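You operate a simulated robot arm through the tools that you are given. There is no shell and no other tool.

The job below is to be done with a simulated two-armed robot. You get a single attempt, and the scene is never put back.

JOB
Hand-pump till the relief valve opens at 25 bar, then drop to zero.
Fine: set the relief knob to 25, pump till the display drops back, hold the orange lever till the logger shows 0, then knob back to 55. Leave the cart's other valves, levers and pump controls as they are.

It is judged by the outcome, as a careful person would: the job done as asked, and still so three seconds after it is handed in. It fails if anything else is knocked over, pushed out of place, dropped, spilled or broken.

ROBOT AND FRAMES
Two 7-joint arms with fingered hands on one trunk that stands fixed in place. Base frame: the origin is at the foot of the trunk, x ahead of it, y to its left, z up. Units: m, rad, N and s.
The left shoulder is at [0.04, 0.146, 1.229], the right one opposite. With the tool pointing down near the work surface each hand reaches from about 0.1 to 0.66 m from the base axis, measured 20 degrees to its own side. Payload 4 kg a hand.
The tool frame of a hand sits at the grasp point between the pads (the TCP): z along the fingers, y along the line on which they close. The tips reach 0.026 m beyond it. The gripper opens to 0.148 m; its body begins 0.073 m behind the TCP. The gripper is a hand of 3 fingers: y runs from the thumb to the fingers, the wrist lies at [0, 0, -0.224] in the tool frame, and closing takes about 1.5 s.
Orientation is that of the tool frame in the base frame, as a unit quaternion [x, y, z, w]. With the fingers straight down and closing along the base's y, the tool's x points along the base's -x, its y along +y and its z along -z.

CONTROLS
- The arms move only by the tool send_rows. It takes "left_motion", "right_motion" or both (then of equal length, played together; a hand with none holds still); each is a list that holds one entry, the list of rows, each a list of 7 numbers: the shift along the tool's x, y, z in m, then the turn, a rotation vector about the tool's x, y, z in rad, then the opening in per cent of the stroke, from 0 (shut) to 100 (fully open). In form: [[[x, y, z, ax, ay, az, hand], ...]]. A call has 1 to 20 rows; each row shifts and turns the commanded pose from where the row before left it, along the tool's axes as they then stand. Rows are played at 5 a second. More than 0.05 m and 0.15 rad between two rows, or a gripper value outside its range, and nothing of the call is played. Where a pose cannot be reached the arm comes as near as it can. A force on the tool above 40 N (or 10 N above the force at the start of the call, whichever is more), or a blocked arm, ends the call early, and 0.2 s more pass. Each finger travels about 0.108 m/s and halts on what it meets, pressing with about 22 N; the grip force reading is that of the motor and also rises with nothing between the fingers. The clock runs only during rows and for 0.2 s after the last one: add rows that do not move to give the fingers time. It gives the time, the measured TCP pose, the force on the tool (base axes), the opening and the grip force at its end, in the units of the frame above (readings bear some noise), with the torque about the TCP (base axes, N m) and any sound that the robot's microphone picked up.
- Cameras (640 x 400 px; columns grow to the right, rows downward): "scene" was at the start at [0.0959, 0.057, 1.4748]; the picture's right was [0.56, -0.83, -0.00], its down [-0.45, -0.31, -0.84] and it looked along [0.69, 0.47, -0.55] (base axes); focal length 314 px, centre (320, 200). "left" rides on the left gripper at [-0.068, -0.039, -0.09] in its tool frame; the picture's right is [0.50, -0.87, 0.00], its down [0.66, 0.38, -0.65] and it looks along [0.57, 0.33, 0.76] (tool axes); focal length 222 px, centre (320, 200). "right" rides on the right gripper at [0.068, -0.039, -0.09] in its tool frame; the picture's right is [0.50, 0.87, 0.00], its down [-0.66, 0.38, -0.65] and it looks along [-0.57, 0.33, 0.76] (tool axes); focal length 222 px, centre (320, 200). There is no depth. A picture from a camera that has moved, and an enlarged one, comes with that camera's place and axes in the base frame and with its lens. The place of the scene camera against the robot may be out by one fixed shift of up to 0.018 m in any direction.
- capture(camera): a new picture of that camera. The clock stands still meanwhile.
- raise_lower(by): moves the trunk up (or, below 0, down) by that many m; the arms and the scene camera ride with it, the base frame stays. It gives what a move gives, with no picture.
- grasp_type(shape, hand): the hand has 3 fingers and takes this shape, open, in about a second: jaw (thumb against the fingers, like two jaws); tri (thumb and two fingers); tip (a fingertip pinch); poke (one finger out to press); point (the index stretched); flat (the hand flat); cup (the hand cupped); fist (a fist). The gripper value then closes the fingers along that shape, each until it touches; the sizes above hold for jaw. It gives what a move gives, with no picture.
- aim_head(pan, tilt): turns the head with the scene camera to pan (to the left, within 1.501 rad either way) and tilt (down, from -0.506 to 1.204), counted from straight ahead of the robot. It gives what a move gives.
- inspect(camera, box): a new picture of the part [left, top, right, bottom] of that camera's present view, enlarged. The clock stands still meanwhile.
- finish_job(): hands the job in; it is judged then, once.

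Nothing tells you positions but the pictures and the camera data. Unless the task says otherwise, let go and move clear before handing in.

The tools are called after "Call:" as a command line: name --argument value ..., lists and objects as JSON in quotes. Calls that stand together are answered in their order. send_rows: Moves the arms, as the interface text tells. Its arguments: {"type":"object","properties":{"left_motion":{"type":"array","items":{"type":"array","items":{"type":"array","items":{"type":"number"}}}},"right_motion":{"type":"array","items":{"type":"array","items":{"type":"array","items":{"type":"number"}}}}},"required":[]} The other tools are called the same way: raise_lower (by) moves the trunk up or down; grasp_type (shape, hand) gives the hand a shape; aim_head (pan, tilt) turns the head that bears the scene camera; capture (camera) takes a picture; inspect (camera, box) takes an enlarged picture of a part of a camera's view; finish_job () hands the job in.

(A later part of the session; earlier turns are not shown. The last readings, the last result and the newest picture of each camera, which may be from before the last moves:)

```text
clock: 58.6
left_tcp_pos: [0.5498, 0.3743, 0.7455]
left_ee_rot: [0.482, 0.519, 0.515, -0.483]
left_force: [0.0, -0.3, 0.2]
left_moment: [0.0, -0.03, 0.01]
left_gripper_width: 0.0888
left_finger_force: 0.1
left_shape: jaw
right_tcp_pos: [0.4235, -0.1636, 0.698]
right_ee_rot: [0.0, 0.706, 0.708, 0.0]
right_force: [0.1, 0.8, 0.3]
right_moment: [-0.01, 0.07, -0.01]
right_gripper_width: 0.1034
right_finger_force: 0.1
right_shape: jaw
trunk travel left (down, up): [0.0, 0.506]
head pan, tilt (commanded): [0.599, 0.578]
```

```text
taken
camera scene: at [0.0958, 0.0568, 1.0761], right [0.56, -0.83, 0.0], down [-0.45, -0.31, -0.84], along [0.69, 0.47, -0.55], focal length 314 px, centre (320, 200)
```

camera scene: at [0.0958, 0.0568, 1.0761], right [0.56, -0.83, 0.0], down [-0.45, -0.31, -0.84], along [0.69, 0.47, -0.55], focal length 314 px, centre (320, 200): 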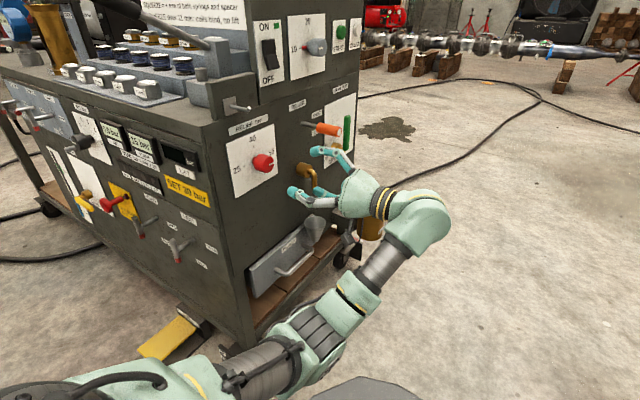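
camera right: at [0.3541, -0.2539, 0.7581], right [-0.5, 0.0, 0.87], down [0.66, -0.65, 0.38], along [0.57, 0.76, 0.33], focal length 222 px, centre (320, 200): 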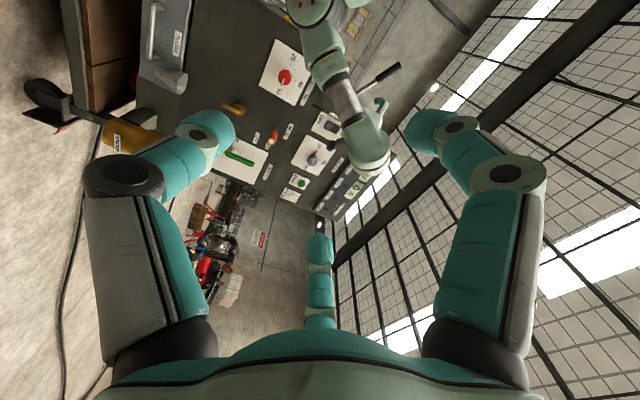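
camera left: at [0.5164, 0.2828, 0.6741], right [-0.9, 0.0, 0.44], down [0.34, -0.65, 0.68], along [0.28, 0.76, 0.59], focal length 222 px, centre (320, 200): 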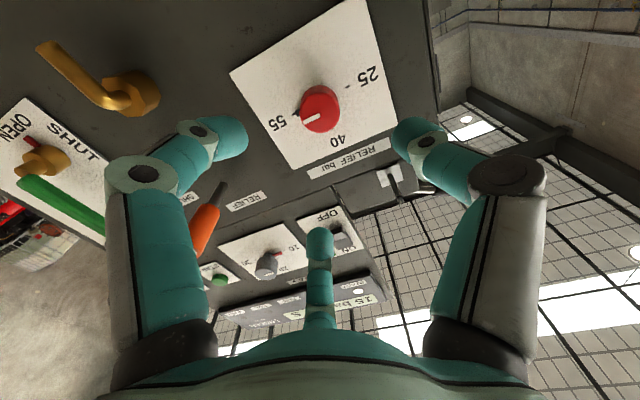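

Full pre-roll is fine and the knob is centred between the fingers. I'll advance so that the fingertips straddle the knob.

Call:
send_rows --left_motion '[[[0, 0, 0.04, 0, 0, 0, 60], [0, 0, 0.04, 0, 0, 0, 60], [0, 0, 0.025, 0, 0, 0, 60], [0, 0, 0.015, 0, 0, 0, 60]]]'

Call:
capture --camera "left"

Call:
inspect --camera "scene" --box '[210, 100, 380, 220]'

```text
clock: 59.6
left_tcp_pos: [0.5477, 0.4942, 0.7457]
left_ee_rot: [0.48, 0.52, 0.515, -0.483]
left_force: [-0.6, -0.1, 0.8]
left_moment: [0.04, 0.01, -0.02]
left_gripper_width: 0.0887
left_finger_force: 0.1
left_shape: jaw
right_tcp_pos: [0.4231, -0.1628, 0.698]
right_ee_rot: [-0.001, 0.707, 0.707, -0.001]
right_force: [0.8, 0.4, 0.7]
right_moment: [0.0, 0.0, 0.0]
right_gripper_width: 0.1031
right_finger_force: 0.1
right_shape: jaw
trunk travel left (down, up): [0.0, 0.506]
head pan, tilt (commanded): [0.599, 0.578]
```

```text
taken
camera left: at [0.5146, 0.4033, 0.674], right [-0.9, 0.0, 0.44], down [0.33, -0.65, 0.68], along [0.28, 0.76, 0.59], focal length 222 px, centre (320, 200)
```

left: 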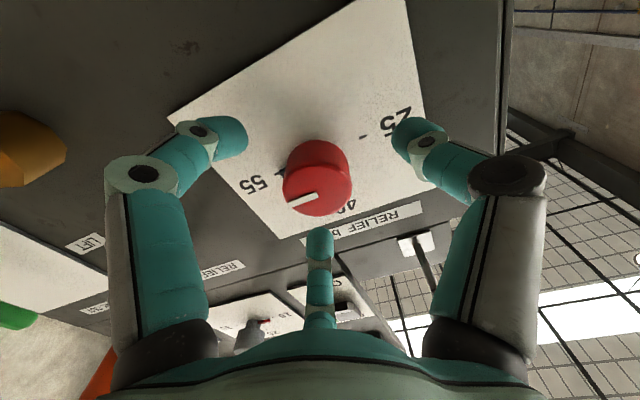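

```text
3.33 times, centred on (295, 160) of scene
camera zoom: at [0.0957, 0.0569, 1.0761], right [0.56, -0.83, 0.0], down [-0.45, -0.31, -0.84], along [0.69, 0.47, -0.55], focal length 1047 px, centre (403, 333)
```

zoom: 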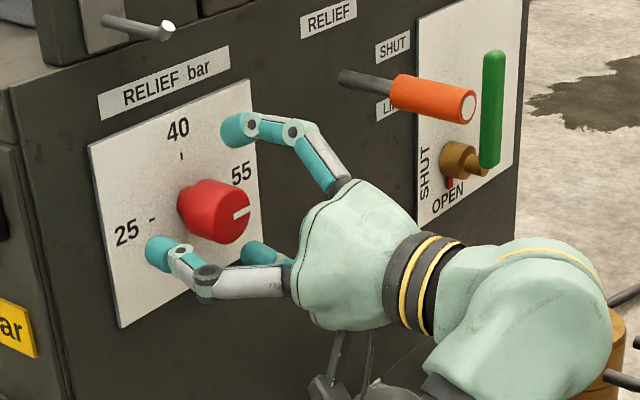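

The fingers straddle the knob with its face right at the TCP plane. I'll close on it now.

Call:
send_rows --left_motion '[[[0, 0, 0.006, 0, 0, 0, 45], [0, 0, 0, 0, 0, 0, 30], [0, 0, 0, 0, 0, 0, 15], [0, 0, 0, 0, 0, 0, 0], [0, 0, 0, 0, 0, 0, 0], [0, 0, 0, 0, 0, 0, 0], [0, 0, 0, 0, 0, 0, 0], [0, 0, 0, 0, 0, 0, 0]]]'

Call:
capture --camera "left"

Call:
inspect --camera "scene" --box '[210, 100, 380, 220]'

```text
clock: 61.4
left_tcp_pos: [0.5488, 0.5007, 0.746]
left_ee_rot: [0.481, 0.52, 0.516, -0.482]
left_force: [-0.2, 3.0, -0.3]
left_moment: [0.01, -0.05, 0.01]
left_gripper_width: 0.0329
left_finger_force: 22.1
left_shape: jaw
right_tcp_pos: [0.4231, -0.1634, 0.6982]
right_ee_rot: [0.0, 0.707, 0.707, 0.0]
right_force: [0.3, 0.0, -0.4]
right_moment: [-0.01, -0.01, 0.0]
right_gripper_width: 0.1031
right_finger_force: 0.1
right_shape: jaw
trunk travel left (down, up): [0.0, 0.506]
head pan, tilt (commanded): [0.599, 0.578]
```

```text
taken
camera left: at [0.515, 0.4096, 0.6736], right [-0.9, 0.0, 0.44], down [0.33, -0.65, 0.68], along [0.28, 0.76, 0.59], focal length 222 px, centre (320, 200)
```

left: 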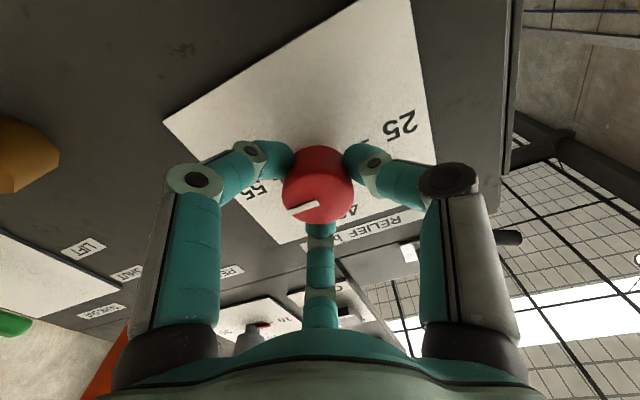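

```text
3.33 times, centred on (295, 160) of scene
camera zoom: at [0.0958, 0.0573, 1.0761], right [0.56, -0.83, 0.0], down [-0.45, -0.31, -0.84], along [0.69, 0.47, -0.55], focal length 1047 px, centre (403, 333)
```

zoom: 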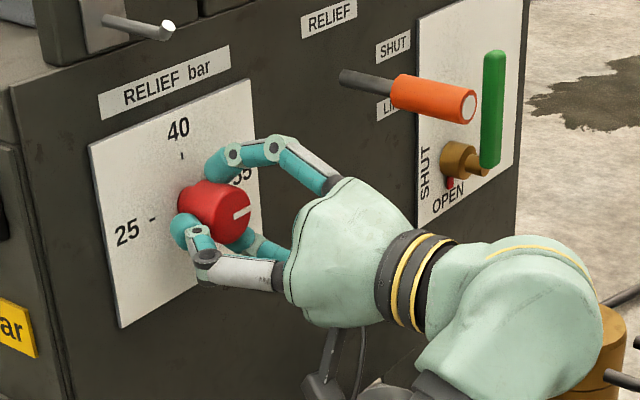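

The knob is firmly held by all three fingers. I'll turn it counter-clockwise, first a small part, and check that it follows.

Call:
send_rows --left_motion '[[[0, 0, 0, 0, 0, -0.12, 0], [0, 0, 0, 0, 0, -0.12, 0], [0, 0, 0, 0, 0, -0.12, 0], [0, 0, 0, 0, 0, -0.12, 0]]]'

Call:
capture --camera "left"

Call:
inspect --camera "scene" --box '[210, 100, 380, 220]'

```text
clock: 62.4
left_tcp_pos: [0.5478, 0.5001, 0.7442]
left_ee_rot: [0.342, 0.62, 0.616, -0.344]
left_force: [-2.4, 3.8, -0.6]
left_moment: [-0.02, -0.02, 0.05]
left_gripper_width: 0.0331
left_finger_force: 21.8
left_shape: jaw
right_tcp_pos: [0.423, -0.1635, 0.6983]
right_ee_rot: [0.0, 0.707, 0.707, 0.0]
right_force: [0.1, 0.2, 0.6]
right_moment: [0.01, -0.02, -0.02]
right_gripper_width: 0.1035
right_finger_force: 0.1
right_shape: jaw
trunk travel left (down, up): [0.0, 0.506]
head pan, tilt (commanded): [0.599, 0.578]
```

```text
taken
camera left: at [0.5518, 0.4098, 0.6657], right [-1.0, -0.01, -0.03], down [-0.02, -0.65, 0.76], along [-0.03, 0.76, 0.65], focal length 222 px, centre (320, 200)
```

left: 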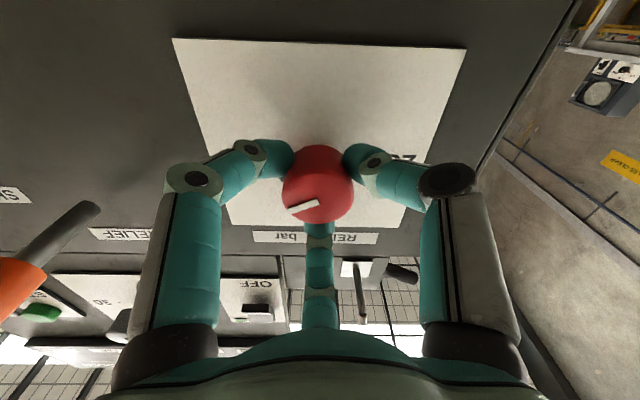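

```text
3.33 times, centred on (295, 160) of scene
camera zoom: at [0.0954, 0.0572, 1.0761], right [0.56, -0.83, 0.0], down [-0.45, -0.31, -0.84], along [0.69, 0.47, -0.55], focal length 1047 px, centre (403, 333)
```

zoom: 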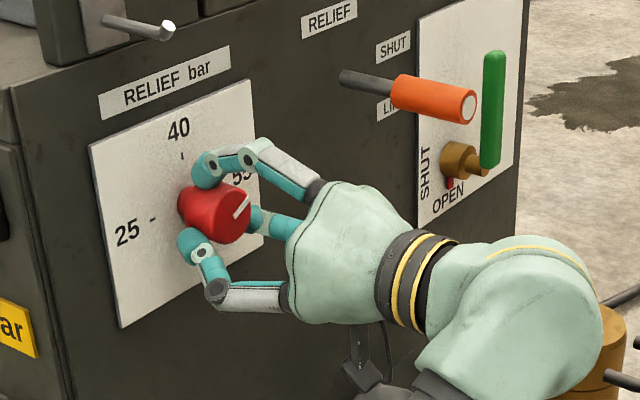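

The knob turns with the hand (the white line stays fixed relative to the fingers). I'll continue.

Call:
send_rows --left_motion '[[[0, 0, 0, 0, 0, -0.13, 0], [0, 0, 0, 0, 0, -0.13, 0], [0, 0, 0, 0, 0, -0.13, 0], [0, 0, 0, 0, 0, -0.13, 0], [0, 0, 0, 0, 0, -0.13, 0], [0, 0, 0, 0, 0, -0.13, 0], [0, 0, 0, 0, 0, -0.13, 0], [0, 0, 0, 0, 0, -0.13, 0]]]'

Call:
inspect --camera "scene" --box '[210, 100, 380, 220]'

Call:
capture --camera "left"

```text
clock: 64.2
left_tcp_pos: [0.5497, 0.4999, 0.7444]
left_ee_rot: [-0.009, 0.708, 0.706, 0.007]
left_force: [-1.1, 0.7, -5.0]
left_moment: [-0.19, -0.02, -0.01]
left_gripper_width: 0.0327
left_finger_force: 21.9
left_shape: jaw
right_tcp_pos: [0.4233, -0.1634, 0.6987]
right_ee_rot: [0.0, 0.707, 0.707, -0.001]
right_force: [-0.3, 0.1, -0.6]
right_moment: [-0.02, 0.01, -0.01]
right_gripper_width: 0.1032
right_finger_force: 0.1
right_shape: jaw
trunk travel left (down, up): [0.0, 0.506]
head pan, tilt (commanded): [0.599, 0.578]
```

```text
3.33 times, centred on (295, 160) of scene
camera zoom: at [0.0963, 0.0574, 1.076], right [0.56, -0.83, 0.0], down [-0.45, -0.31, -0.84], along [0.69, 0.47, -0.55], focal length 1047 px, centre (403, 333)
```

zoom: 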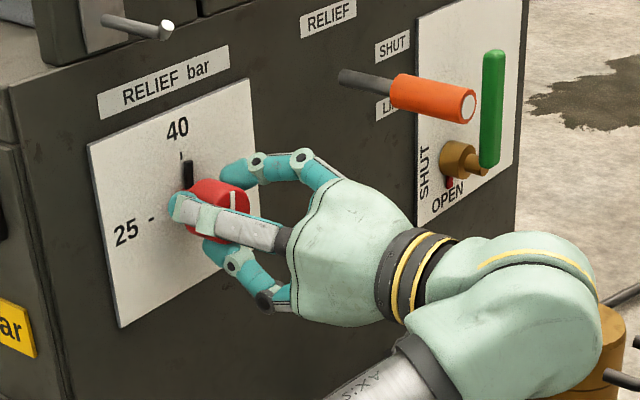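

```text
taken
camera left: at [0.6188, 0.4103, 0.7065], right [-0.48, -0.01, -0.88], down [-0.66, -0.66, 0.36], along [-0.58, 0.76, 0.31], focal length 222 px, centre (320, 200)
```

left: 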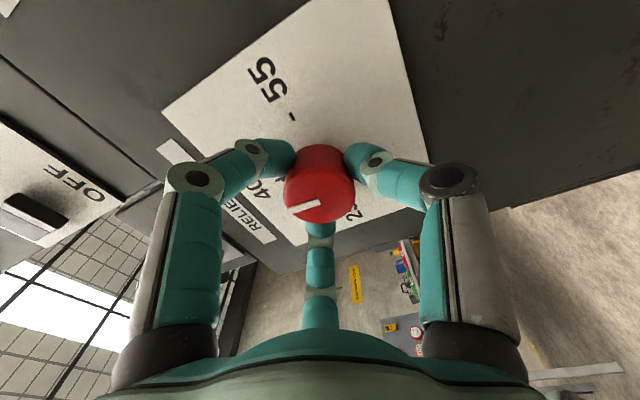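

The pointer passes 40 and everything is steady. I'll continue towards 25.

Call:
send_rows --left_motion '[[[0, 0, 0, 0, 0, -0.13, 0], [0, 0, 0, 0, 0, -0.13, 0], [0, 0, 0, 0, 0, -0.13, 0], [0, 0, 0, 0, 0, -0.13, 0], [0, 0, 0, 0, 0, -0.13, 0], [0, 0, 0, 0, 0, -0.13, 0]]]'

Call:
inspect --camera "scene" --box '[210, 100, 380, 220]'

Call:
capture --camera "left"

```text
clock: 65.6
left_tcp_pos: [0.4275, 0.4365, 0.8396]
left_ee_rot: [-0.279, 0.651, 0.651, 0.275]
left_force: [-0.6, 0.2, 0.2]
left_moment: [-0.02, 0.02, 0.0]
left_gripper_width: 0.0237
left_finger_force: 21.8
left_shape: jaw
left hand out of reach, approached as far as the arm can: row 1, 2, 3, 4, 5, 6
right_tcp_pos: [0.4222, -0.1631, 0.6974]
right_ee_rot: [0.0, 0.708, 0.707, 0.0]
right_force: [-0.1, -0.4, -0.2]
right_moment: [0.02, 0.0, 0.0]
right_gripper_width: 0.1032
right_finger_force: 0.1
right_shape: jaw
trunk travel left (down, up): [0.0, 0.506]
head pan, tilt (commanded): [0.599, 0.578]
```

```text
3.33 times, centred on (295, 160) of scene
camera zoom: at [0.0956, 0.0567, 1.0761], right [0.56, -0.83, 0.0], down [-0.45, -0.31, -0.84], along [0.69, 0.47, -0.55], focal length 1047 px, centre (403, 333)
```

zoom: 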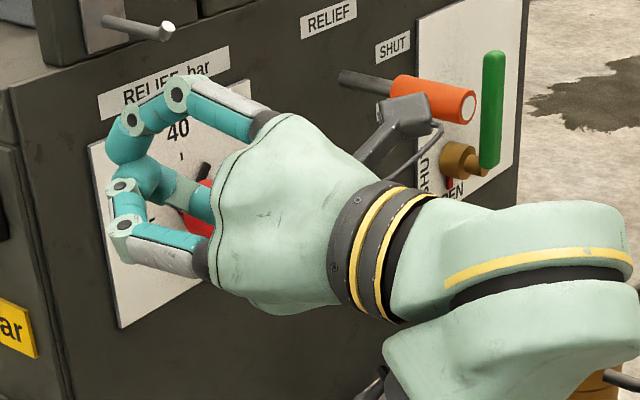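

```text
taken
camera left: at [0.5024, 0.3462, 0.8599], right [0.28, 0.0, -0.96], down [-0.72, -0.66, -0.21], along [-0.63, 0.75, -0.18], focal length 222 px, centre (320, 200)
```

left: 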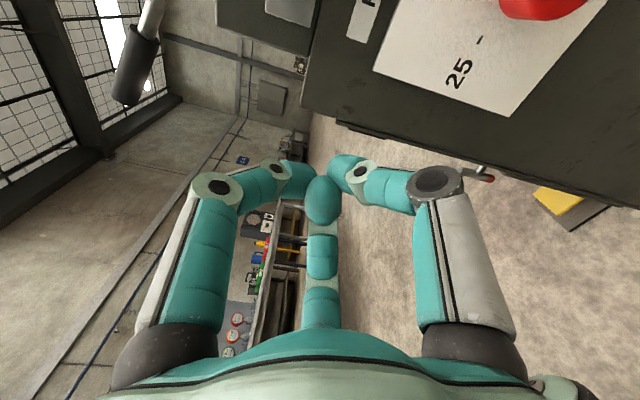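

The wrist hit a roll limit just past zero, and the hand slipped off cleanly with the knob left near 40. Nothing else appears touched. I'll back off, roll back and re-grip for the second half, staying in the 0 to +1.5 rad roll range.

Call:
send_rows --left_motion '[[[0, 0, -0.03, 0, 0, 0, 0], [0, 0, -0.04, 0, 0, 0, 0]]]'

Call:
capture --camera "scene"

Call:
inspect --camera "scene" --box '[210, 80, 380, 220]'

```text
clock: 66.2
left_tcp_pos: [0.4278, 0.3629, 0.8394]
left_ee_rot: [-0.278, 0.652, 0.65, 0.275]
left_force: [-0.2, -0.1, 0.7]
left_moment: [-0.03, 0.0, -0.02]
left_gripper_width: 0.0233
left_finger_force: 22.1
left_shape: jaw
right_tcp_pos: [0.4236, -0.1638, 0.6981]
right_ee_rot: [0.0, 0.706, 0.708, 0.001]
right_force: [-0.6, -0.1, 0.1]
right_moment: [0.0, 0.02, 0.02]
right_gripper_width: 0.103
right_finger_force: 0.0
right_shape: jaw
trunk travel left (down, up): [0.0, 0.506]
head pan, tilt (commanded): [0.599, 0.578]
```

```text
taken
camera scene: at [0.0958, 0.0564, 1.0761], right [0.56, -0.83, 0.0], down [-0.45, -0.31, -0.84], along [0.69, 0.47, -0.55], focal length 314 px, centre (320, 200)
```

scene: 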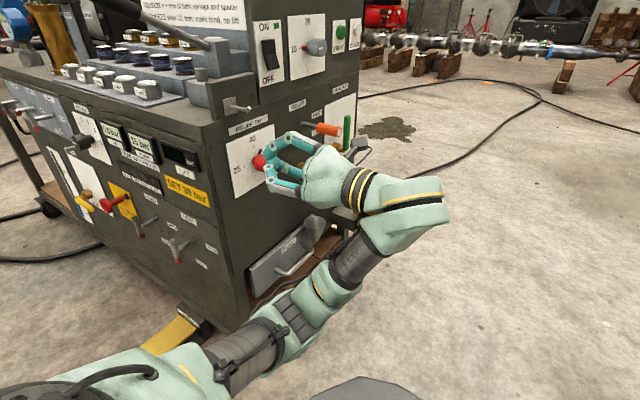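

```text
2.86 times, centred on (295, 150) of scene
camera zoom: at [0.0958, 0.0564, 1.0761], right [0.56, -0.83, 0.0], down [-0.45, -0.31, -0.84], along [0.69, 0.47, -0.55], focal length 898 px, centre (391, 343)
```

zoom: 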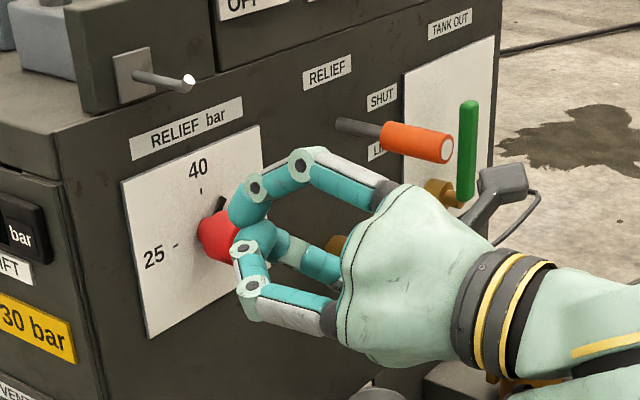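

Call:
send_rows --left_motion '[[[0, 0, 0, 0, 0, 0.14, 10], [0, 0, 0, 0, 0, 0.14, 30], [0, 0, 0, 0, 0, 0.14, 60], [0, 0, 0, 0, 0, 0.14, 60], [0, 0, 0, 0, 0, 0.14, 60], [0, 0, 0, 0, 0, 0.14, 60], [0, 0, 0, 0, 0, 0.14, 60]]]'

```text
clock: 67.8
left_tcp_pos: [0.4277, 0.3661, 0.84]
left_ee_rot: [0.061, 0.706, 0.703, -0.065]
left_force: [-0.4, 0.2, 0.1]
left_moment: [-0.01, 0.03, -0.04]
left_gripper_width: 0.0883
left_finger_force: 0.1
left_shape: jaw
right_tcp_pos: [0.424, -0.1638, 0.6985]
right_ee_rot: [0.001, 0.707, 0.707, 0.0]
right_force: [-0.3, 0.1, -0.6]
right_moment: [0.01, 0.02, 0.02]
right_gripper_width: 0.103
right_finger_force: 0.0
right_shape: jaw
trunk travel left (down, up): [0.0, 0.506]
head pan, tilt (commanded): [0.599, 0.578]
```

Call:
send_rows --left_motion '[[[-0.034, -0.0178, 0.002, 0, 0, 0, 60], [-0.034, -0.0178, 0.002, 0, 0, 0, 60], [-0.034, -0.0178, 0.002, 0, 0, 0, 60], [-0.034, -0.0178, 0.002, 0, 0, 0, 60], [0, 0, 0, 0, 0, 0.14, 60], [0, 0, 0, 0, 0, 0.14, 60], [0, 0, 0, 0, 0, 0.14, 60], [0, 0, 0, 0, 0, 0.14, 60], [0, 0, 0, 0, 0, 0.14, 60], [0, 0, 0, 0, 0, 0.14, 60], [0, 0, 0, 0, 0, 0.14, 60], [0, 0, 0, 0, 0, 0.14, 60], [0, 0, 0, 0, 0, 0.14, 60], [0, 0, 0, 0, 0, 0.14, 60]]]'

Call:
capture --camera "scene"

Call:
capture --camera "left"

```text
clock: 70.8
left_tcp_pos: [0.5484, 0.3747, 0.7454]
left_ee_rot: [-0.502, -0.5, -0.496, 0.503]
left_force: [-0.1, -0.6, 0.6]
left_moment: [0.0, -0.01, 0.0]
left_gripper_width: 0.0882
left_finger_force: 0.0
left_shape: jaw
right_tcp_pos: [0.4226, -0.1642, 0.6978]
right_ee_rot: [0.0, 0.707, 0.707, 0.0]
right_force: [0.1, 0.0, 0.3]
right_moment: [-0.04, 0.01, 0.01]
right_gripper_width: 0.1031
right_finger_force: 0.1
right_shape: jaw
trunk travel left (down, up): [0.0, 0.506]
head pan, tilt (commanded): [0.599, 0.578]
```

```text
taken
camera scene: at [0.0958, 0.0568, 1.0761], right [0.56, -0.83, 0.0], down [-0.45, -0.31, -0.84], along [0.69, 0.47, -0.55], focal length 314 px, centre (320, 200)
```

scene: 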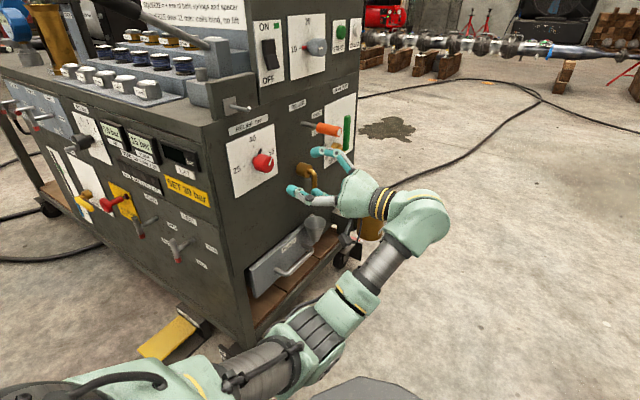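

```text
taken
camera left: at [0.5103, 0.284, 0.6767], right [-0.86, 0.0, 0.51], down [0.39, -0.65, 0.65], along [0.33, 0.76, 0.56], focal length 222 px, centre (320, 200)
```

left: 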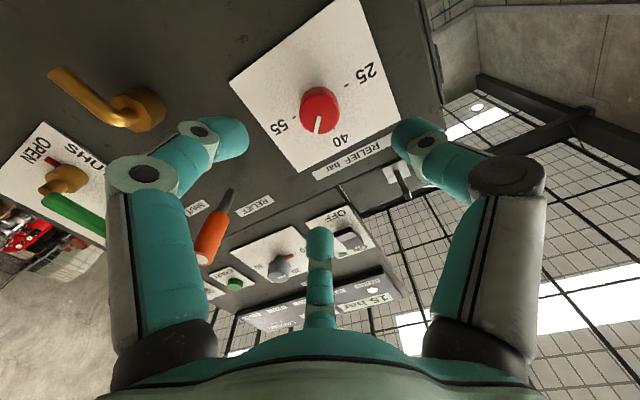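

Call:
send_rows --left_motion '[[[0, 0, 0, 0, 0, 0.14, 60], [0, 0, 0, 0, 0, 0.14, 60], [0, 0, 0, 0, 0, 0.14, 60], [0, 0, 0, 0, 0, 0.14, 60]]]'

Call:
inspect --camera "scene" --box '[220, 110, 300, 190]'

Call:
capture --camera "left"

```text
clock: 71.8
left_tcp_pos: [0.5497, 0.3741, 0.745]
left_ee_rot: [-0.62, -0.342, -0.337, 0.621]
left_force: [0.8, -0.5, 0.3]
left_moment: [-0.01, 0.01, -0.03]
left_gripper_width: 0.0883
left_finger_force: 0.1
left_shape: jaw
right_tcp_pos: [0.4228, -0.1643, 0.698]
right_ee_rot: [0.0, 0.707, 0.707, -0.001]
right_force: [-0.3, -0.3, 1.1]
right_moment: [0.02, 0.02, 0.0]
right_gripper_width: 0.103
right_finger_force: 0.1
right_shape: jaw
trunk travel left (down, up): [0.0, 0.506]
head pan, tilt (commanded): [0.599, 0.578]
```

```text
5.00 times, centred on (260, 150) of scene
camera zoom: at [0.0958, 0.0568, 1.0761], right [0.56, -0.83, 0.0], down [-0.45, -0.31, -0.84], along [0.69, 0.47, -0.55], focal length 1571 px, centre (620, 450)
```

zoom: 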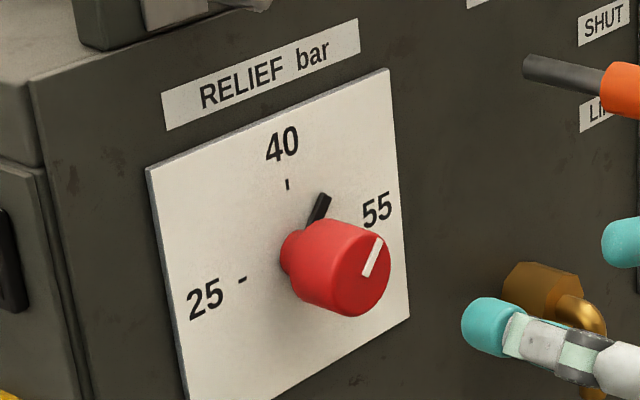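

```text
taken
camera left: at [0.4809, 0.2838, 0.7082], right [-0.46, 0.0, 0.89], down [0.67, -0.65, 0.35], along [0.58, 0.76, 0.3], focal length 222 px, centre (320, 200)
```

left: 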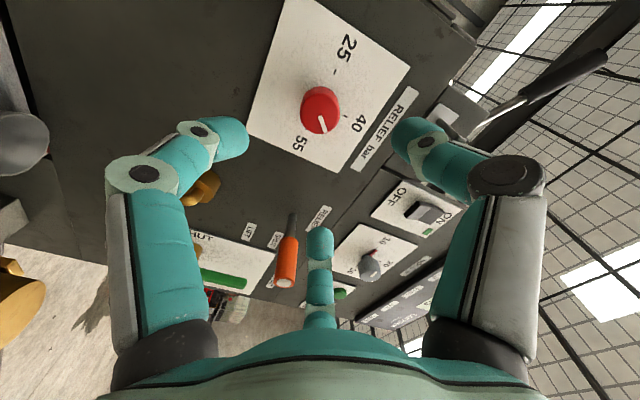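

Call:
send_rows --left_motion '[[[0, 0, 0, 0, 0, 0.14, 60], [0, 0, 0, 0, 0, 0.14, 60], [0, 0, 0, 0, 0, 0.14, 60], [0, 0, 0, 0, 0, 0.1, 60]]]'

Call:
capture --camera "scene"

Call:
capture --camera "left"

```text
clock: 72.8
left_tcp_pos: [0.5499, 0.3749, 0.7441]
left_ee_rot: [0.687, 0.171, 0.167, -0.686]
left_force: [0.2, -0.7, 0.2]
left_moment: [0.01, 0.01, 0.01]
left_gripper_width: 0.0884
left_finger_force: 0.0
left_shape: jaw
right_tcp_pos: [0.4218, -0.1637, 0.6988]
right_ee_rot: [0.0, 0.707, 0.707, 0.0]
right_force: [-0.1, -0.1, 0.1]
right_moment: [-0.04, 0.0, -0.02]
right_gripper_width: 0.1032
right_finger_force: 0.1
right_shape: jaw
trunk travel left (down, up): [0.0, 0.506]
head pan, tilt (commanded): [0.599, 0.578]
```

```text
taken
camera scene: at [0.0957, 0.0568, 1.0761], right [0.56, -0.83, 0.0], down [-0.45, -0.31, -0.84], along [0.69, 0.47, -0.55], focal length 314 px, centre (320, 200)
```

scene: 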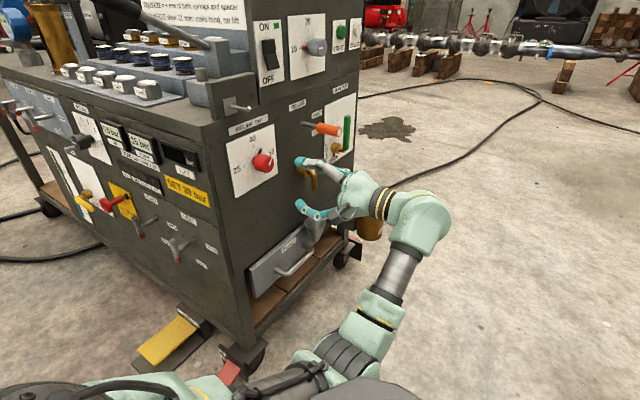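

```text
taken
camera left: at [0.4719, 0.2837, 0.7474], right [0.04, 0.0, 1.0], down [0.76, -0.65, -0.03], along [0.65, 0.76, -0.03], focal length 222 px, centre (320, 200)
```

left: 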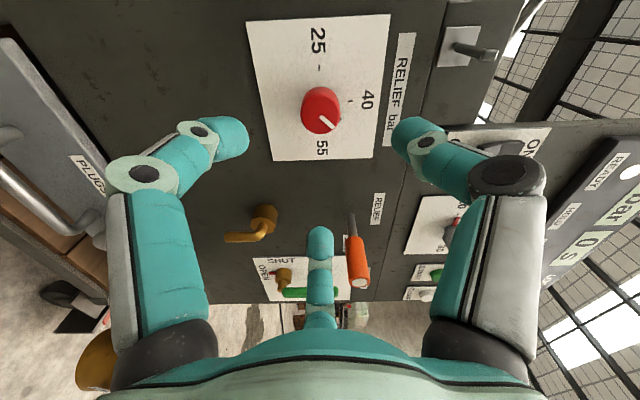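

I now have 2.66 rad of pre-roll. The knob had slipped back to about 35° above the 55 mark, so about 145° remains. I'll advance and grip again.

Call:
send_rows --left_motion '[[[0, 0, 0.04, 0, 0, 0, 60], [0, 0, 0.04, 0, 0, 0, 60], [0, 0, 0.03, 0, 0, 0, 60], [0, 0, 0.016, 0, 0, 0, 60]]]'

Call:
capture --camera "left"

```text
clock: 73.8
left_tcp_pos: [0.5499, 0.5008, 0.744]
left_ee_rot: [0.687, 0.171, 0.168, -0.686]
left_force: [0.0, 0.8, -0.3]
left_moment: [0.0, 0.03, 0.0]
left_gripper_width: 0.0885
left_finger_force: 0.0
left_shape: jaw
right_tcp_pos: [0.4223, -0.1636, 0.6977]
right_ee_rot: [0.0, 0.707, 0.707, -0.001]
right_force: [0.0, 0.4, 0.5]
right_moment: [0.01, -0.01, -0.01]
right_gripper_width: 0.1032
right_finger_force: 0.0
right_shape: jaw
trunk travel left (down, up): [0.0, 0.506]
head pan, tilt (commanded): [0.599, 0.578]
```

```text
taken
camera left: at [0.4721, 0.4099, 0.7461], right [0.04, 0.0, 1.0], down [0.76, -0.65, -0.03], along [0.65, 0.76, -0.03], focal length 222 px, centre (320, 200)
```

left: 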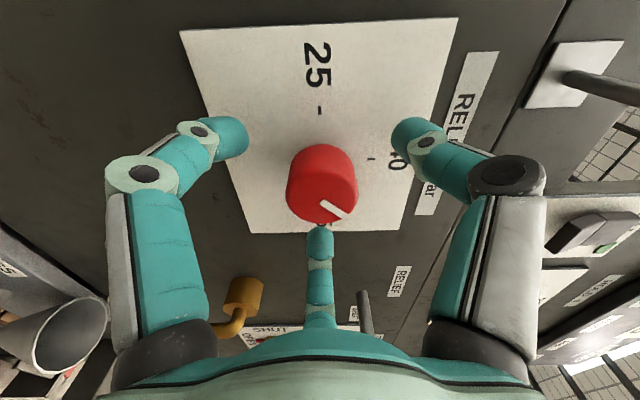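

Call:
send_rows --left_motion '[[[0, 0, 0, 0, 0, 0, 45], [0, 0, 0, 0, 0, 0, 30], [0, 0, 0, 0, 0, 0, 15], [0, 0, 0, 0, 0, 0, 0], [0, 0, 0, 0, 0, 0, 0], [0, 0, 0, 0, 0, 0, 0], [0, 0, 0, 0, 0, 0, 0], [0, 0, 0, 0, 0, -0.12, 0], [0, 0, 0, 0, 0, -0.13, 0], [0, 0, 0, 0, 0, -0.13, 0], [0, 0, 0, 0, 0, -0.13, 0], [0, 0, 0, 0, 0, -0.13, 0], [0, 0, 0, 0, 0, -0.13, 0]]]'

Call:
capture --camera "left"

Call:
inspect --camera "scene" --box '[220, 100, 320, 190]'

```text
clock: 76.6
left_tcp_pos: [0.5509, 0.5001, 0.745]
left_ee_rot: [-0.572, -0.418, -0.413, 0.573]
left_force: [4.1, 3.1, -0.2]
left_moment: [0.0, 0.01, -0.08]
left_gripper_width: 0.033
left_finger_force: 22.5
left_shape: jaw
right_tcp_pos: [0.4229, -0.1636, 0.698]
right_ee_rot: [0.001, 0.707, 0.707, -0.001]
right_force: [-0.3, 1.4, 0.9]
right_moment: [-0.03, 0.0, -0.05]
right_gripper_width: 0.1032
right_finger_force: 0.0
right_shape: jaw
trunk travel left (down, up): [0.0, 0.506]
head pan, tilt (commanded): [0.599, 0.578]
```

```text
taken
camera left: at [0.4919, 0.4099, 0.6911], right [-0.67, 0.0, 0.74], down [0.57, -0.65, 0.51], along [0.48, 0.76, 0.43], focal length 222 px, centre (320, 200)
```

left: 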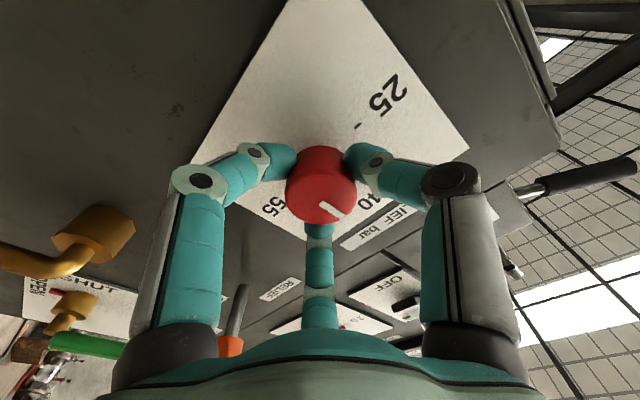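

```text
4.44 times, centred on (270, 145) of scene
camera zoom: at [0.0963, 0.057, 1.076], right [0.56, -0.83, 0.0], down [-0.45, -0.31, -0.84], along [0.69, 0.47, -0.55], focal length 1396 px, centre (542, 444)
```

zoom: 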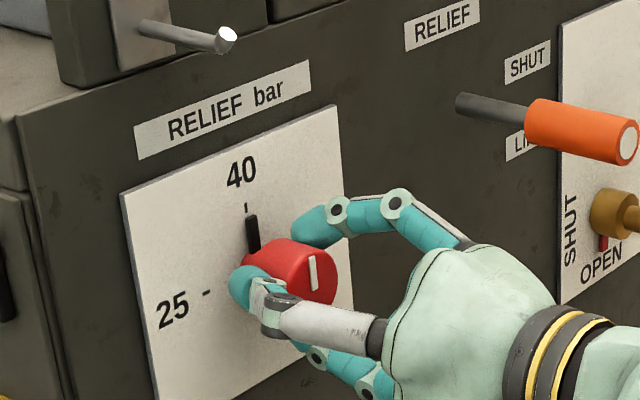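

The pointer is just short of 40. I'll continue turning in stages and check on each one.

Call:
send_rows --left_motion '[[[0, 0, 0, 0, 0, -0.13, 0], [0, 0, 0, 0, 0, -0.13, 0], [0, 0, 0, 0, 0, -0.13, 0], [0, 0, 0, 0, 0, -0.13, 0], [0, 0, 0, 0, 0, -0.13, 0], [0, 0, 0, 0, 0, -0.13, 0], [0, 0, 0, 0, 0, -0.13, 0], [0, 0, 0, 0, 0, -0.13, 0]]]'

Call:
capture --camera "left"

Call:
inspect --camera "scene" --box '[220, 100, 320, 190]'

```text
clock: 78.4
left_tcp_pos: [0.5496, 0.501, 0.7443]
left_ee_rot: [0.289, 0.646, 0.644, -0.29]
left_force: [6.6, -1.6, 1.4]
left_moment: [-0.01, -0.01, -0.18]
left_gripper_width: 0.0327
left_finger_force: 21.7
left_shape: jaw
right_tcp_pos: [0.4231, -0.1638, 0.6977]
right_ee_rot: [0.001, 0.707, 0.707, 0.0]
right_force: [0.1, -0.6, 0.7]
right_moment: [0.01, -0.03, 0.0]
right_gripper_width: 0.1033
right_finger_force: 0.1
right_shape: jaw
trunk travel left (down, up): [0.0, 0.506]
head pan, tilt (commanded): [0.599, 0.578]
```

```text
taken
camera left: at [0.5655, 0.4104, 0.6669], right [-0.98, -0.01, -0.2], down [-0.15, -0.65, 0.74], along [-0.14, 0.76, 0.64], focal length 222 px, centre (320, 200)
```

left: 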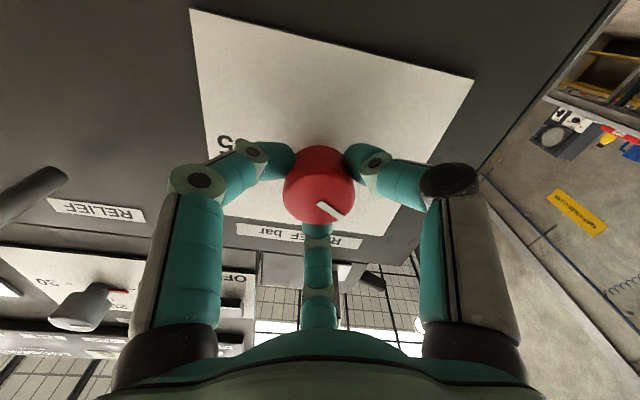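

```text
4.44 times, centred on (270, 145) of scene
camera zoom: at [0.0964, 0.0566, 1.076], right [0.56, -0.83, 0.0], down [-0.45, -0.31, -0.84], along [0.69, 0.47, -0.55], focal length 1396 px, centre (542, 444)
```

zoom: 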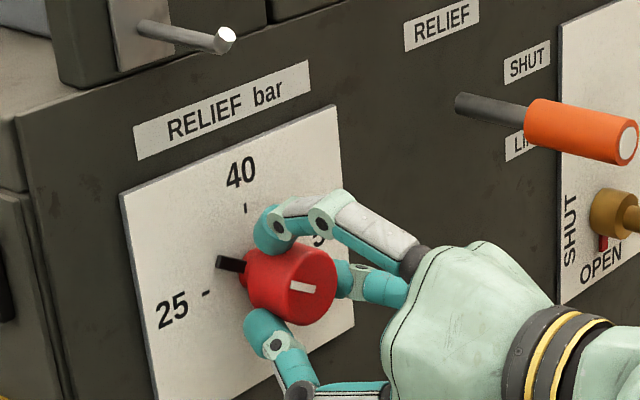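

The pointer is at about 152°, so about 27° (0.47 rad) is left to the 25 mark. I'll turn most of that and re-measure.

Call:
send_rows --left_motion '[[[0, 0, 0, 0, 0, -0.11, 0], [0, 0, 0, 0, 0, -0.11, 0], [0, 0, 0, 0, 0, -0.11, 0], [0, 0, 0, 0, 0, -0.11, 0], [0, 0, 0, 0, 0, 0, 0]]]'

Call:
inspect --camera "scene" --box '[230, 115, 290, 175]'

Call:
capture --camera "left"

```text
clock: 79.6
left_tcp_pos: [0.55, 0.5004, 0.7442]
left_ee_rot: [0.14, 0.695, 0.691, -0.144]
left_force: [7.3, -1.7, 0.0]
left_moment: [0.01, -0.03, -0.19]
left_gripper_width: 0.0328
left_finger_force: 22.6
left_shape: jaw
right_tcp_pos: [0.4247, -0.1632, 0.6981]
right_ee_rot: [0.0, 0.707, 0.708, -0.001]
right_force: [0.1, 0.5, -0.5]
right_moment: [-0.01, 0.01, -0.01]
right_gripper_width: 0.1032
right_finger_force: 0.0
right_shape: jaw
trunk travel left (down, up): [0.0, 0.506]
head pan, tilt (commanded): [0.599, 0.578]
```

```text
6.67 times, centred on (260, 145) of scene
camera zoom: at [0.0965, 0.0566, 1.076], right [0.56, -0.83, 0.0], down [-0.45, -0.31, -0.84], along [0.69, 0.47, -0.55], focal length 2094 px, centre (720, 567)
```

zoom: 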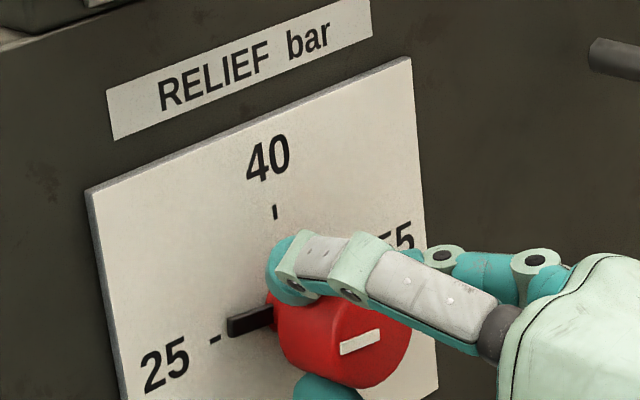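

```text
taken
camera left: at [0.5967, 0.4106, 0.681], right [-0.8, -0.01, -0.6], down [-0.45, -0.65, 0.61], along [-0.4, 0.76, 0.52], focal length 222 px, centre (320, 200)
```

left: 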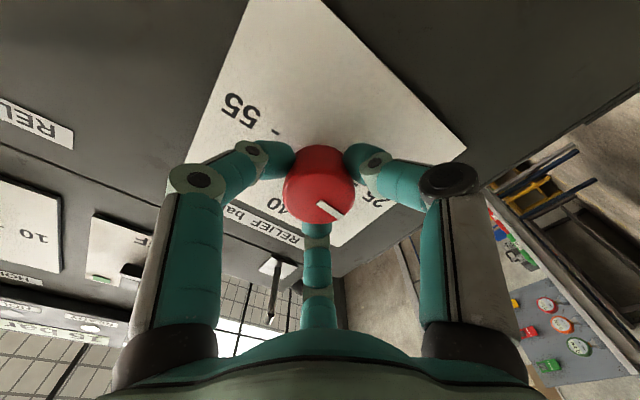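

Call:
inspect --camera "left" --box '[270, 130, 370, 230]'

Call:
inspect --camera "scene" --box '[240, 130, 280, 170]'

Call:
inspect --camera "right" --box '[240, 20, 400, 180]'

```text
4.00 times, centred on (320, 180) of left
camera zoom: at [0.5967, 0.4106, 0.681], right [-0.8, -0.01, -0.6], down [-0.45, -0.65, 0.61], along [-0.4, 0.76, 0.52], focal length 888 px, centre (320, 280)
```

zoom: 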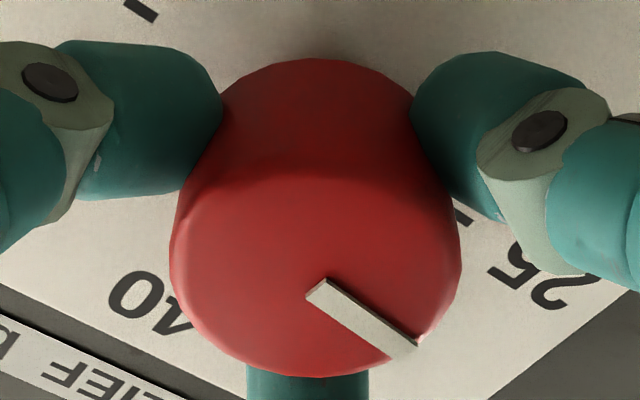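

```text
10.00 times, centred on (260, 150) of scene
camera zoom: at [0.0965, 0.0566, 1.076], right [0.56, -0.83, 0.0], down [-0.45, -0.31, -0.84], along [0.69, 0.47, -0.55], focal length 3142 px, centre (920, 700)
```

zoom: 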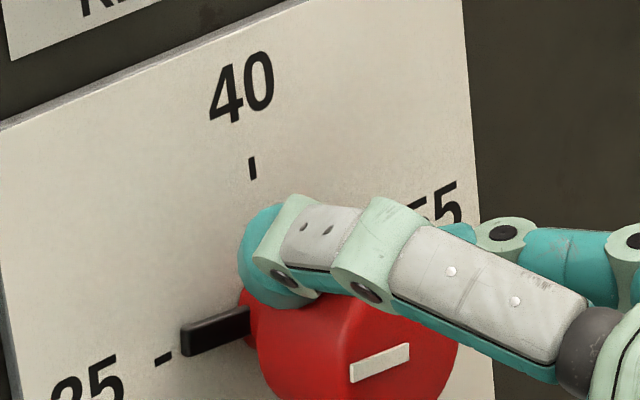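

```text
2.50 times, centred on (320, 100) of right
camera zoom: at [0.3545, -0.254, 0.6592], right [-0.5, 0.0, 0.87], down [0.66, -0.65, 0.38], along [0.57, 0.76, 0.33], focal length 555 px, centre (320, 450)
```

zoom: 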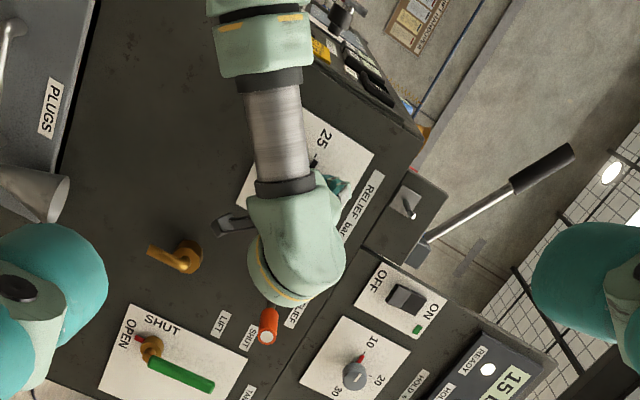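

Measured from the white bar, the knob is 7.3° short of the 25 mark, which the scene view confirms. I'll turn the final 0.127 rad.

Call:
send_rows --left_motion '[[[0, 0, 0, 0, 0, -0.065, 0], [0, 0, 0, 0, 0, -0.065, 0], [0, 0, 0, 0, 0, 0, 0]]]'

Call:
inspect --camera "left" --box '[270, 130, 370, 230]'

Call:
inspect --camera "scene" --box '[240, 130, 280, 170]'

```text
clock: 80.4
left_tcp_pos: [0.5486, 0.5006, 0.745]
left_ee_rot: [0.095, 0.702, 0.699, -0.099]
left_force: [8.5, -0.5, 1.3]
left_moment: [0.03, 0.0, -0.24]
left_gripper_width: 0.0326
left_finger_force: 21.6
left_shape: jaw
right_tcp_pos: [0.4232, -0.1644, 0.6979]
right_ee_rot: [0.001, 0.707, 0.707, -0.001]
right_force: [0.4, -0.1, 1.0]
right_moment: [-0.01, -0.02, -0.04]
right_gripper_width: 0.1031
right_finger_force: 0.0
right_shape: jaw
trunk travel left (down, up): [0.0, 0.506]
head pan, tilt (commanded): [0.599, 0.578]
```

```text
4.00 times, centred on (320, 180) of left
camera zoom: at [0.6038, 0.4106, 0.6877], right [-0.72, -0.01, -0.7], down [-0.52, -0.66, 0.54], along [-0.46, 0.76, 0.47], focal length 888 px, centre (320, 280)
```

zoom: 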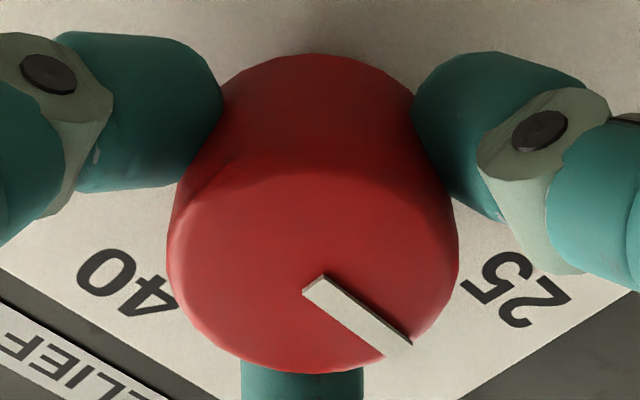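

```text
10.00 times, centred on (260, 150) of scene
camera zoom: at [0.0966, 0.0568, 1.076], right [0.56, -0.83, 0.0], down [-0.45, -0.31, -0.84], along [0.69, 0.47, -0.55], focal length 3142 px, centre (920, 700)
```

zoom: 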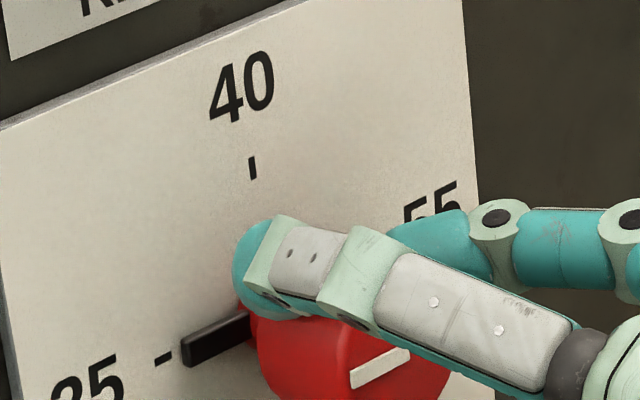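

The bar is now about 2.9° short (roughly 25.5 bar). I'll make one last small correction of 0.05 rad.

Call:
send_rows --left_motion '[[[0, 0, 0, 0, 0, -0.06, 0], [0, 0, 0, 0, 0, 0, 0]]]'

Call:
inspect --camera "left" --box '[270, 130, 370, 230]'

Call:
inspect --camera "scene" --box '[240, 130, 280, 170]'

```text
clock: 81.0
left_tcp_pos: [0.5488, 0.4996, 0.7454]
left_ee_rot: [0.074, 0.704, 0.702, -0.078]
left_force: [7.4, 0.8, 1.5]
left_moment: [0.0, 0.04, -0.25]
left_gripper_width: 0.0326
left_finger_force: 22.1
left_shape: jaw
right_tcp_pos: [0.4233, -0.1632, 0.6975]
right_ee_rot: [0.001, 0.707, 0.707, 0.0]
right_force: [0.9, -0.2, -0.2]
right_moment: [-0.01, 0.04, 0.05]
right_gripper_width: 0.1034
right_finger_force: 0.1
right_shape: jaw
trunk travel left (down, up): [0.0, 0.506]
head pan, tilt (commanded): [0.599, 0.578]
```

```text
4.00 times, centred on (320, 180) of left
camera zoom: at [0.6066, 0.4107, 0.6911], right [-0.67, -0.01, -0.74], down [-0.56, -0.66, 0.51], along [-0.49, 0.75, 0.44], focal length 888 px, centre (320, 280)
```

zoom: 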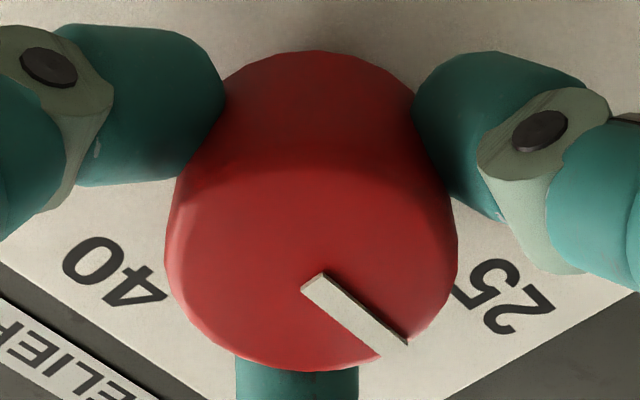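

```text
10.00 times, centred on (260, 150) of scene
camera zoom: at [0.0964, 0.0568, 1.076], right [0.56, -0.83, 0.0], down [-0.45, -0.31, -0.84], along [0.69, 0.47, -0.55], focal length 3142 px, centre (920, 700)
```

zoom: 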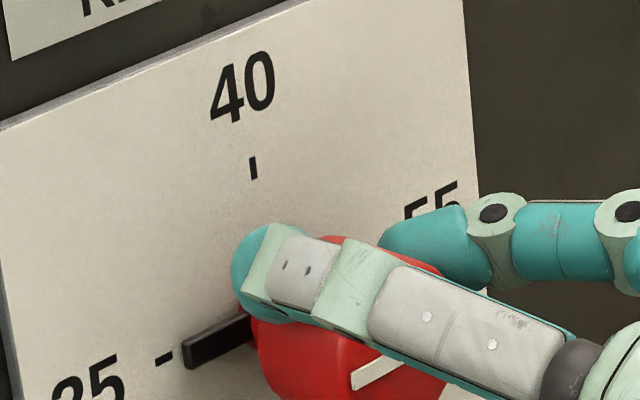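

The pointer now lines up with the 25 tick to within about 1°. I'll release and back away straight out.

Call:
send_rows --left_motion '[[[0, 0, 0, 0, 0, 0, 20], [0, 0, 0, 0, 0, 0, 40], [0, 0, 0, 0, 0, 0, 60], [0, 0, 0, 0, 0, 0, 60], [0, 0, 0, 0, 0, 0, 60], [0, 0, -0.03, 0, 0, 0, 60], [0, 0, -0.04, 0, 0, 0, 60], [0, 0, -0.05, 0, 0, 0, 60]]]'

Call:
capture --camera "left"

Call:
inspect --camera "scene" --box '[230, 115, 290, 175]'

```text
clock: 82.8
left_tcp_pos: [0.5487, 0.3792, 0.742]
left_ee_rot: [0.074, 0.704, 0.702, -0.077]
left_force: [0.3, -0.1, 0.3]
left_moment: [0.0, 0.01, 0.03]
left_gripper_width: 0.0883
left_finger_force: 0.1
left_shape: jaw
right_tcp_pos: [0.4234, -0.1632, 0.6967]
right_ee_rot: [0.0, 0.707, 0.707, 0.0]
right_force: [0.6, 0.0, -0.2]
right_moment: [-0.02, 0.0, 0.0]
right_gripper_width: 0.1033
right_finger_force: 0.0
right_shape: jaw
trunk travel left (down, up): [0.0, 0.506]
head pan, tilt (commanded): [0.599, 0.578]
```

```text
taken
camera left: at [0.606, 0.2902, 0.6889], right [-0.67, -0.01, -0.74], down [-0.56, -0.66, 0.51], along [-0.49, 0.75, 0.44], focal length 222 px, centre (320, 200)
```

left: 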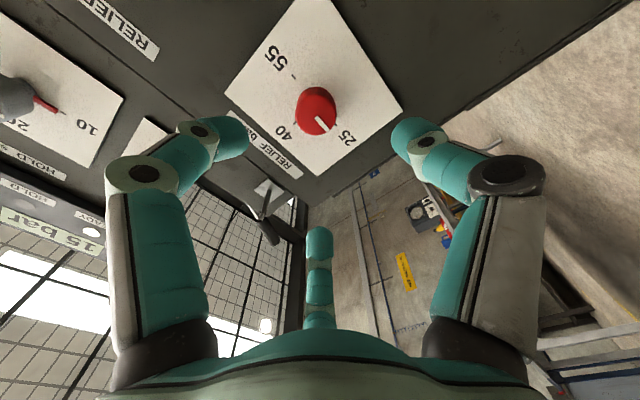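

```text
6.67 times, centred on (260, 145) of scene
camera zoom: at [0.0958, 0.0563, 1.0761], right [0.56, -0.83, 0.0], down [-0.45, -0.31, -0.84], along [0.69, 0.47, -0.55], focal length 2094 px, centre (720, 567)
```

zoom: 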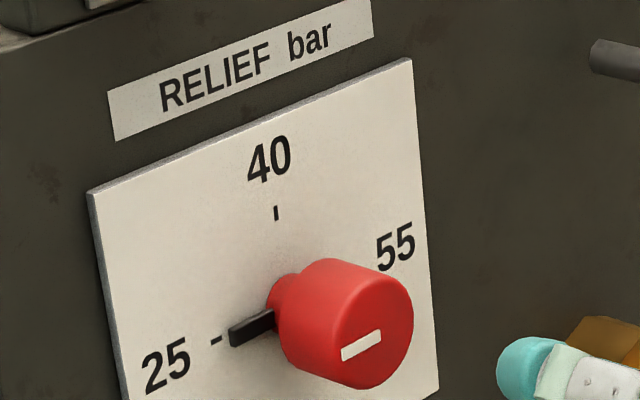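

The relief knob now rests on 25. Next is the pump: I'll retreat, roll the left hand to about 2.3 rad so its camera faces away from the cart, and raise the trunk to lever height. The hand still points along +y and will straddle the grip from the front.

Call:
send_rows --left_motion '[[[0, 0, -0.04, 0, 0, 0, 60], [0, 0, -0.02, 0, 0, 0.14, 60], [0, 0, 0, 0, 0, 0.14, 60], [0, 0, 0, 0, 0, 0.14, 60], [0, 0, 0, 0, 0, 0.14, 60], [0, 0, 0, 0, 0, 0.14, 60], [0, 0, 0, 0, 0, 0.14, 60], [0, 0, 0, 0, 0, 0.14, 60], [0, 0, 0, 0, 0, 0.14, 60], [0, 0, 0, 0, 0, 0.14, 60], [0, 0, 0, 0, 0, 0.14, 60], [0, 0, 0, 0, 0, 0.14, 60], [0, 0, 0, 0, 0, 0.14, 60], [0, 0, 0, 0, 0, 0.14, 60], [0, 0, 0, 0, 0, 0.14, 60], [0, 0, 0, 0, 0, 0.14, 60]]]'

Call:
capture --camera "scene"

```text
clock: 86.2
left_tcp_pos: [0.5501, 0.321, 0.7457]
left_ee_rot: [-0.648, -0.285, -0.28, 0.649]
left_force: [-0.3, -1.3, 0.7]
left_moment: [-0.02, -0.01, 0.03]
left_gripper_width: 0.0885
left_finger_force: 0.1
left_shape: jaw
right_tcp_pos: [0.4227, -0.1644, 0.6983]
right_ee_rot: [0.0, 0.708, 0.707, 0.0]
right_force: [-0.4, -0.4, 0.2]
right_moment: [0.01, 0.02, -0.03]
right_gripper_width: 0.1033
right_finger_force: 0.2
right_shape: jaw
trunk travel left (down, up): [0.0, 0.506]
head pan, tilt (commanded): [0.599, 0.578]
```

```text
taken
camera scene: at [0.0957, 0.0568, 1.0761], right [0.56, -0.83, 0.0], down [-0.45, -0.31, -0.84], along [0.69, 0.47, -0.55], focal length 314 px, centre (320, 200)
```

scene: 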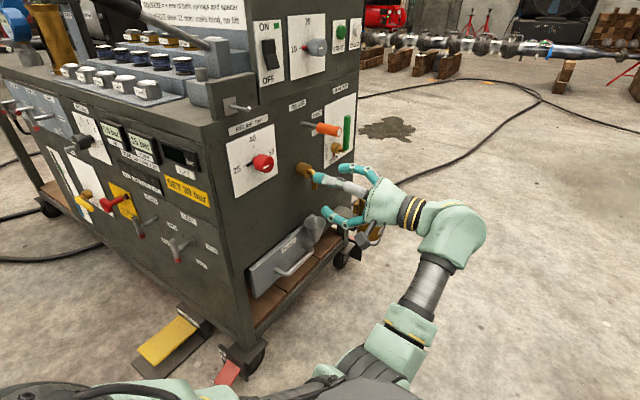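

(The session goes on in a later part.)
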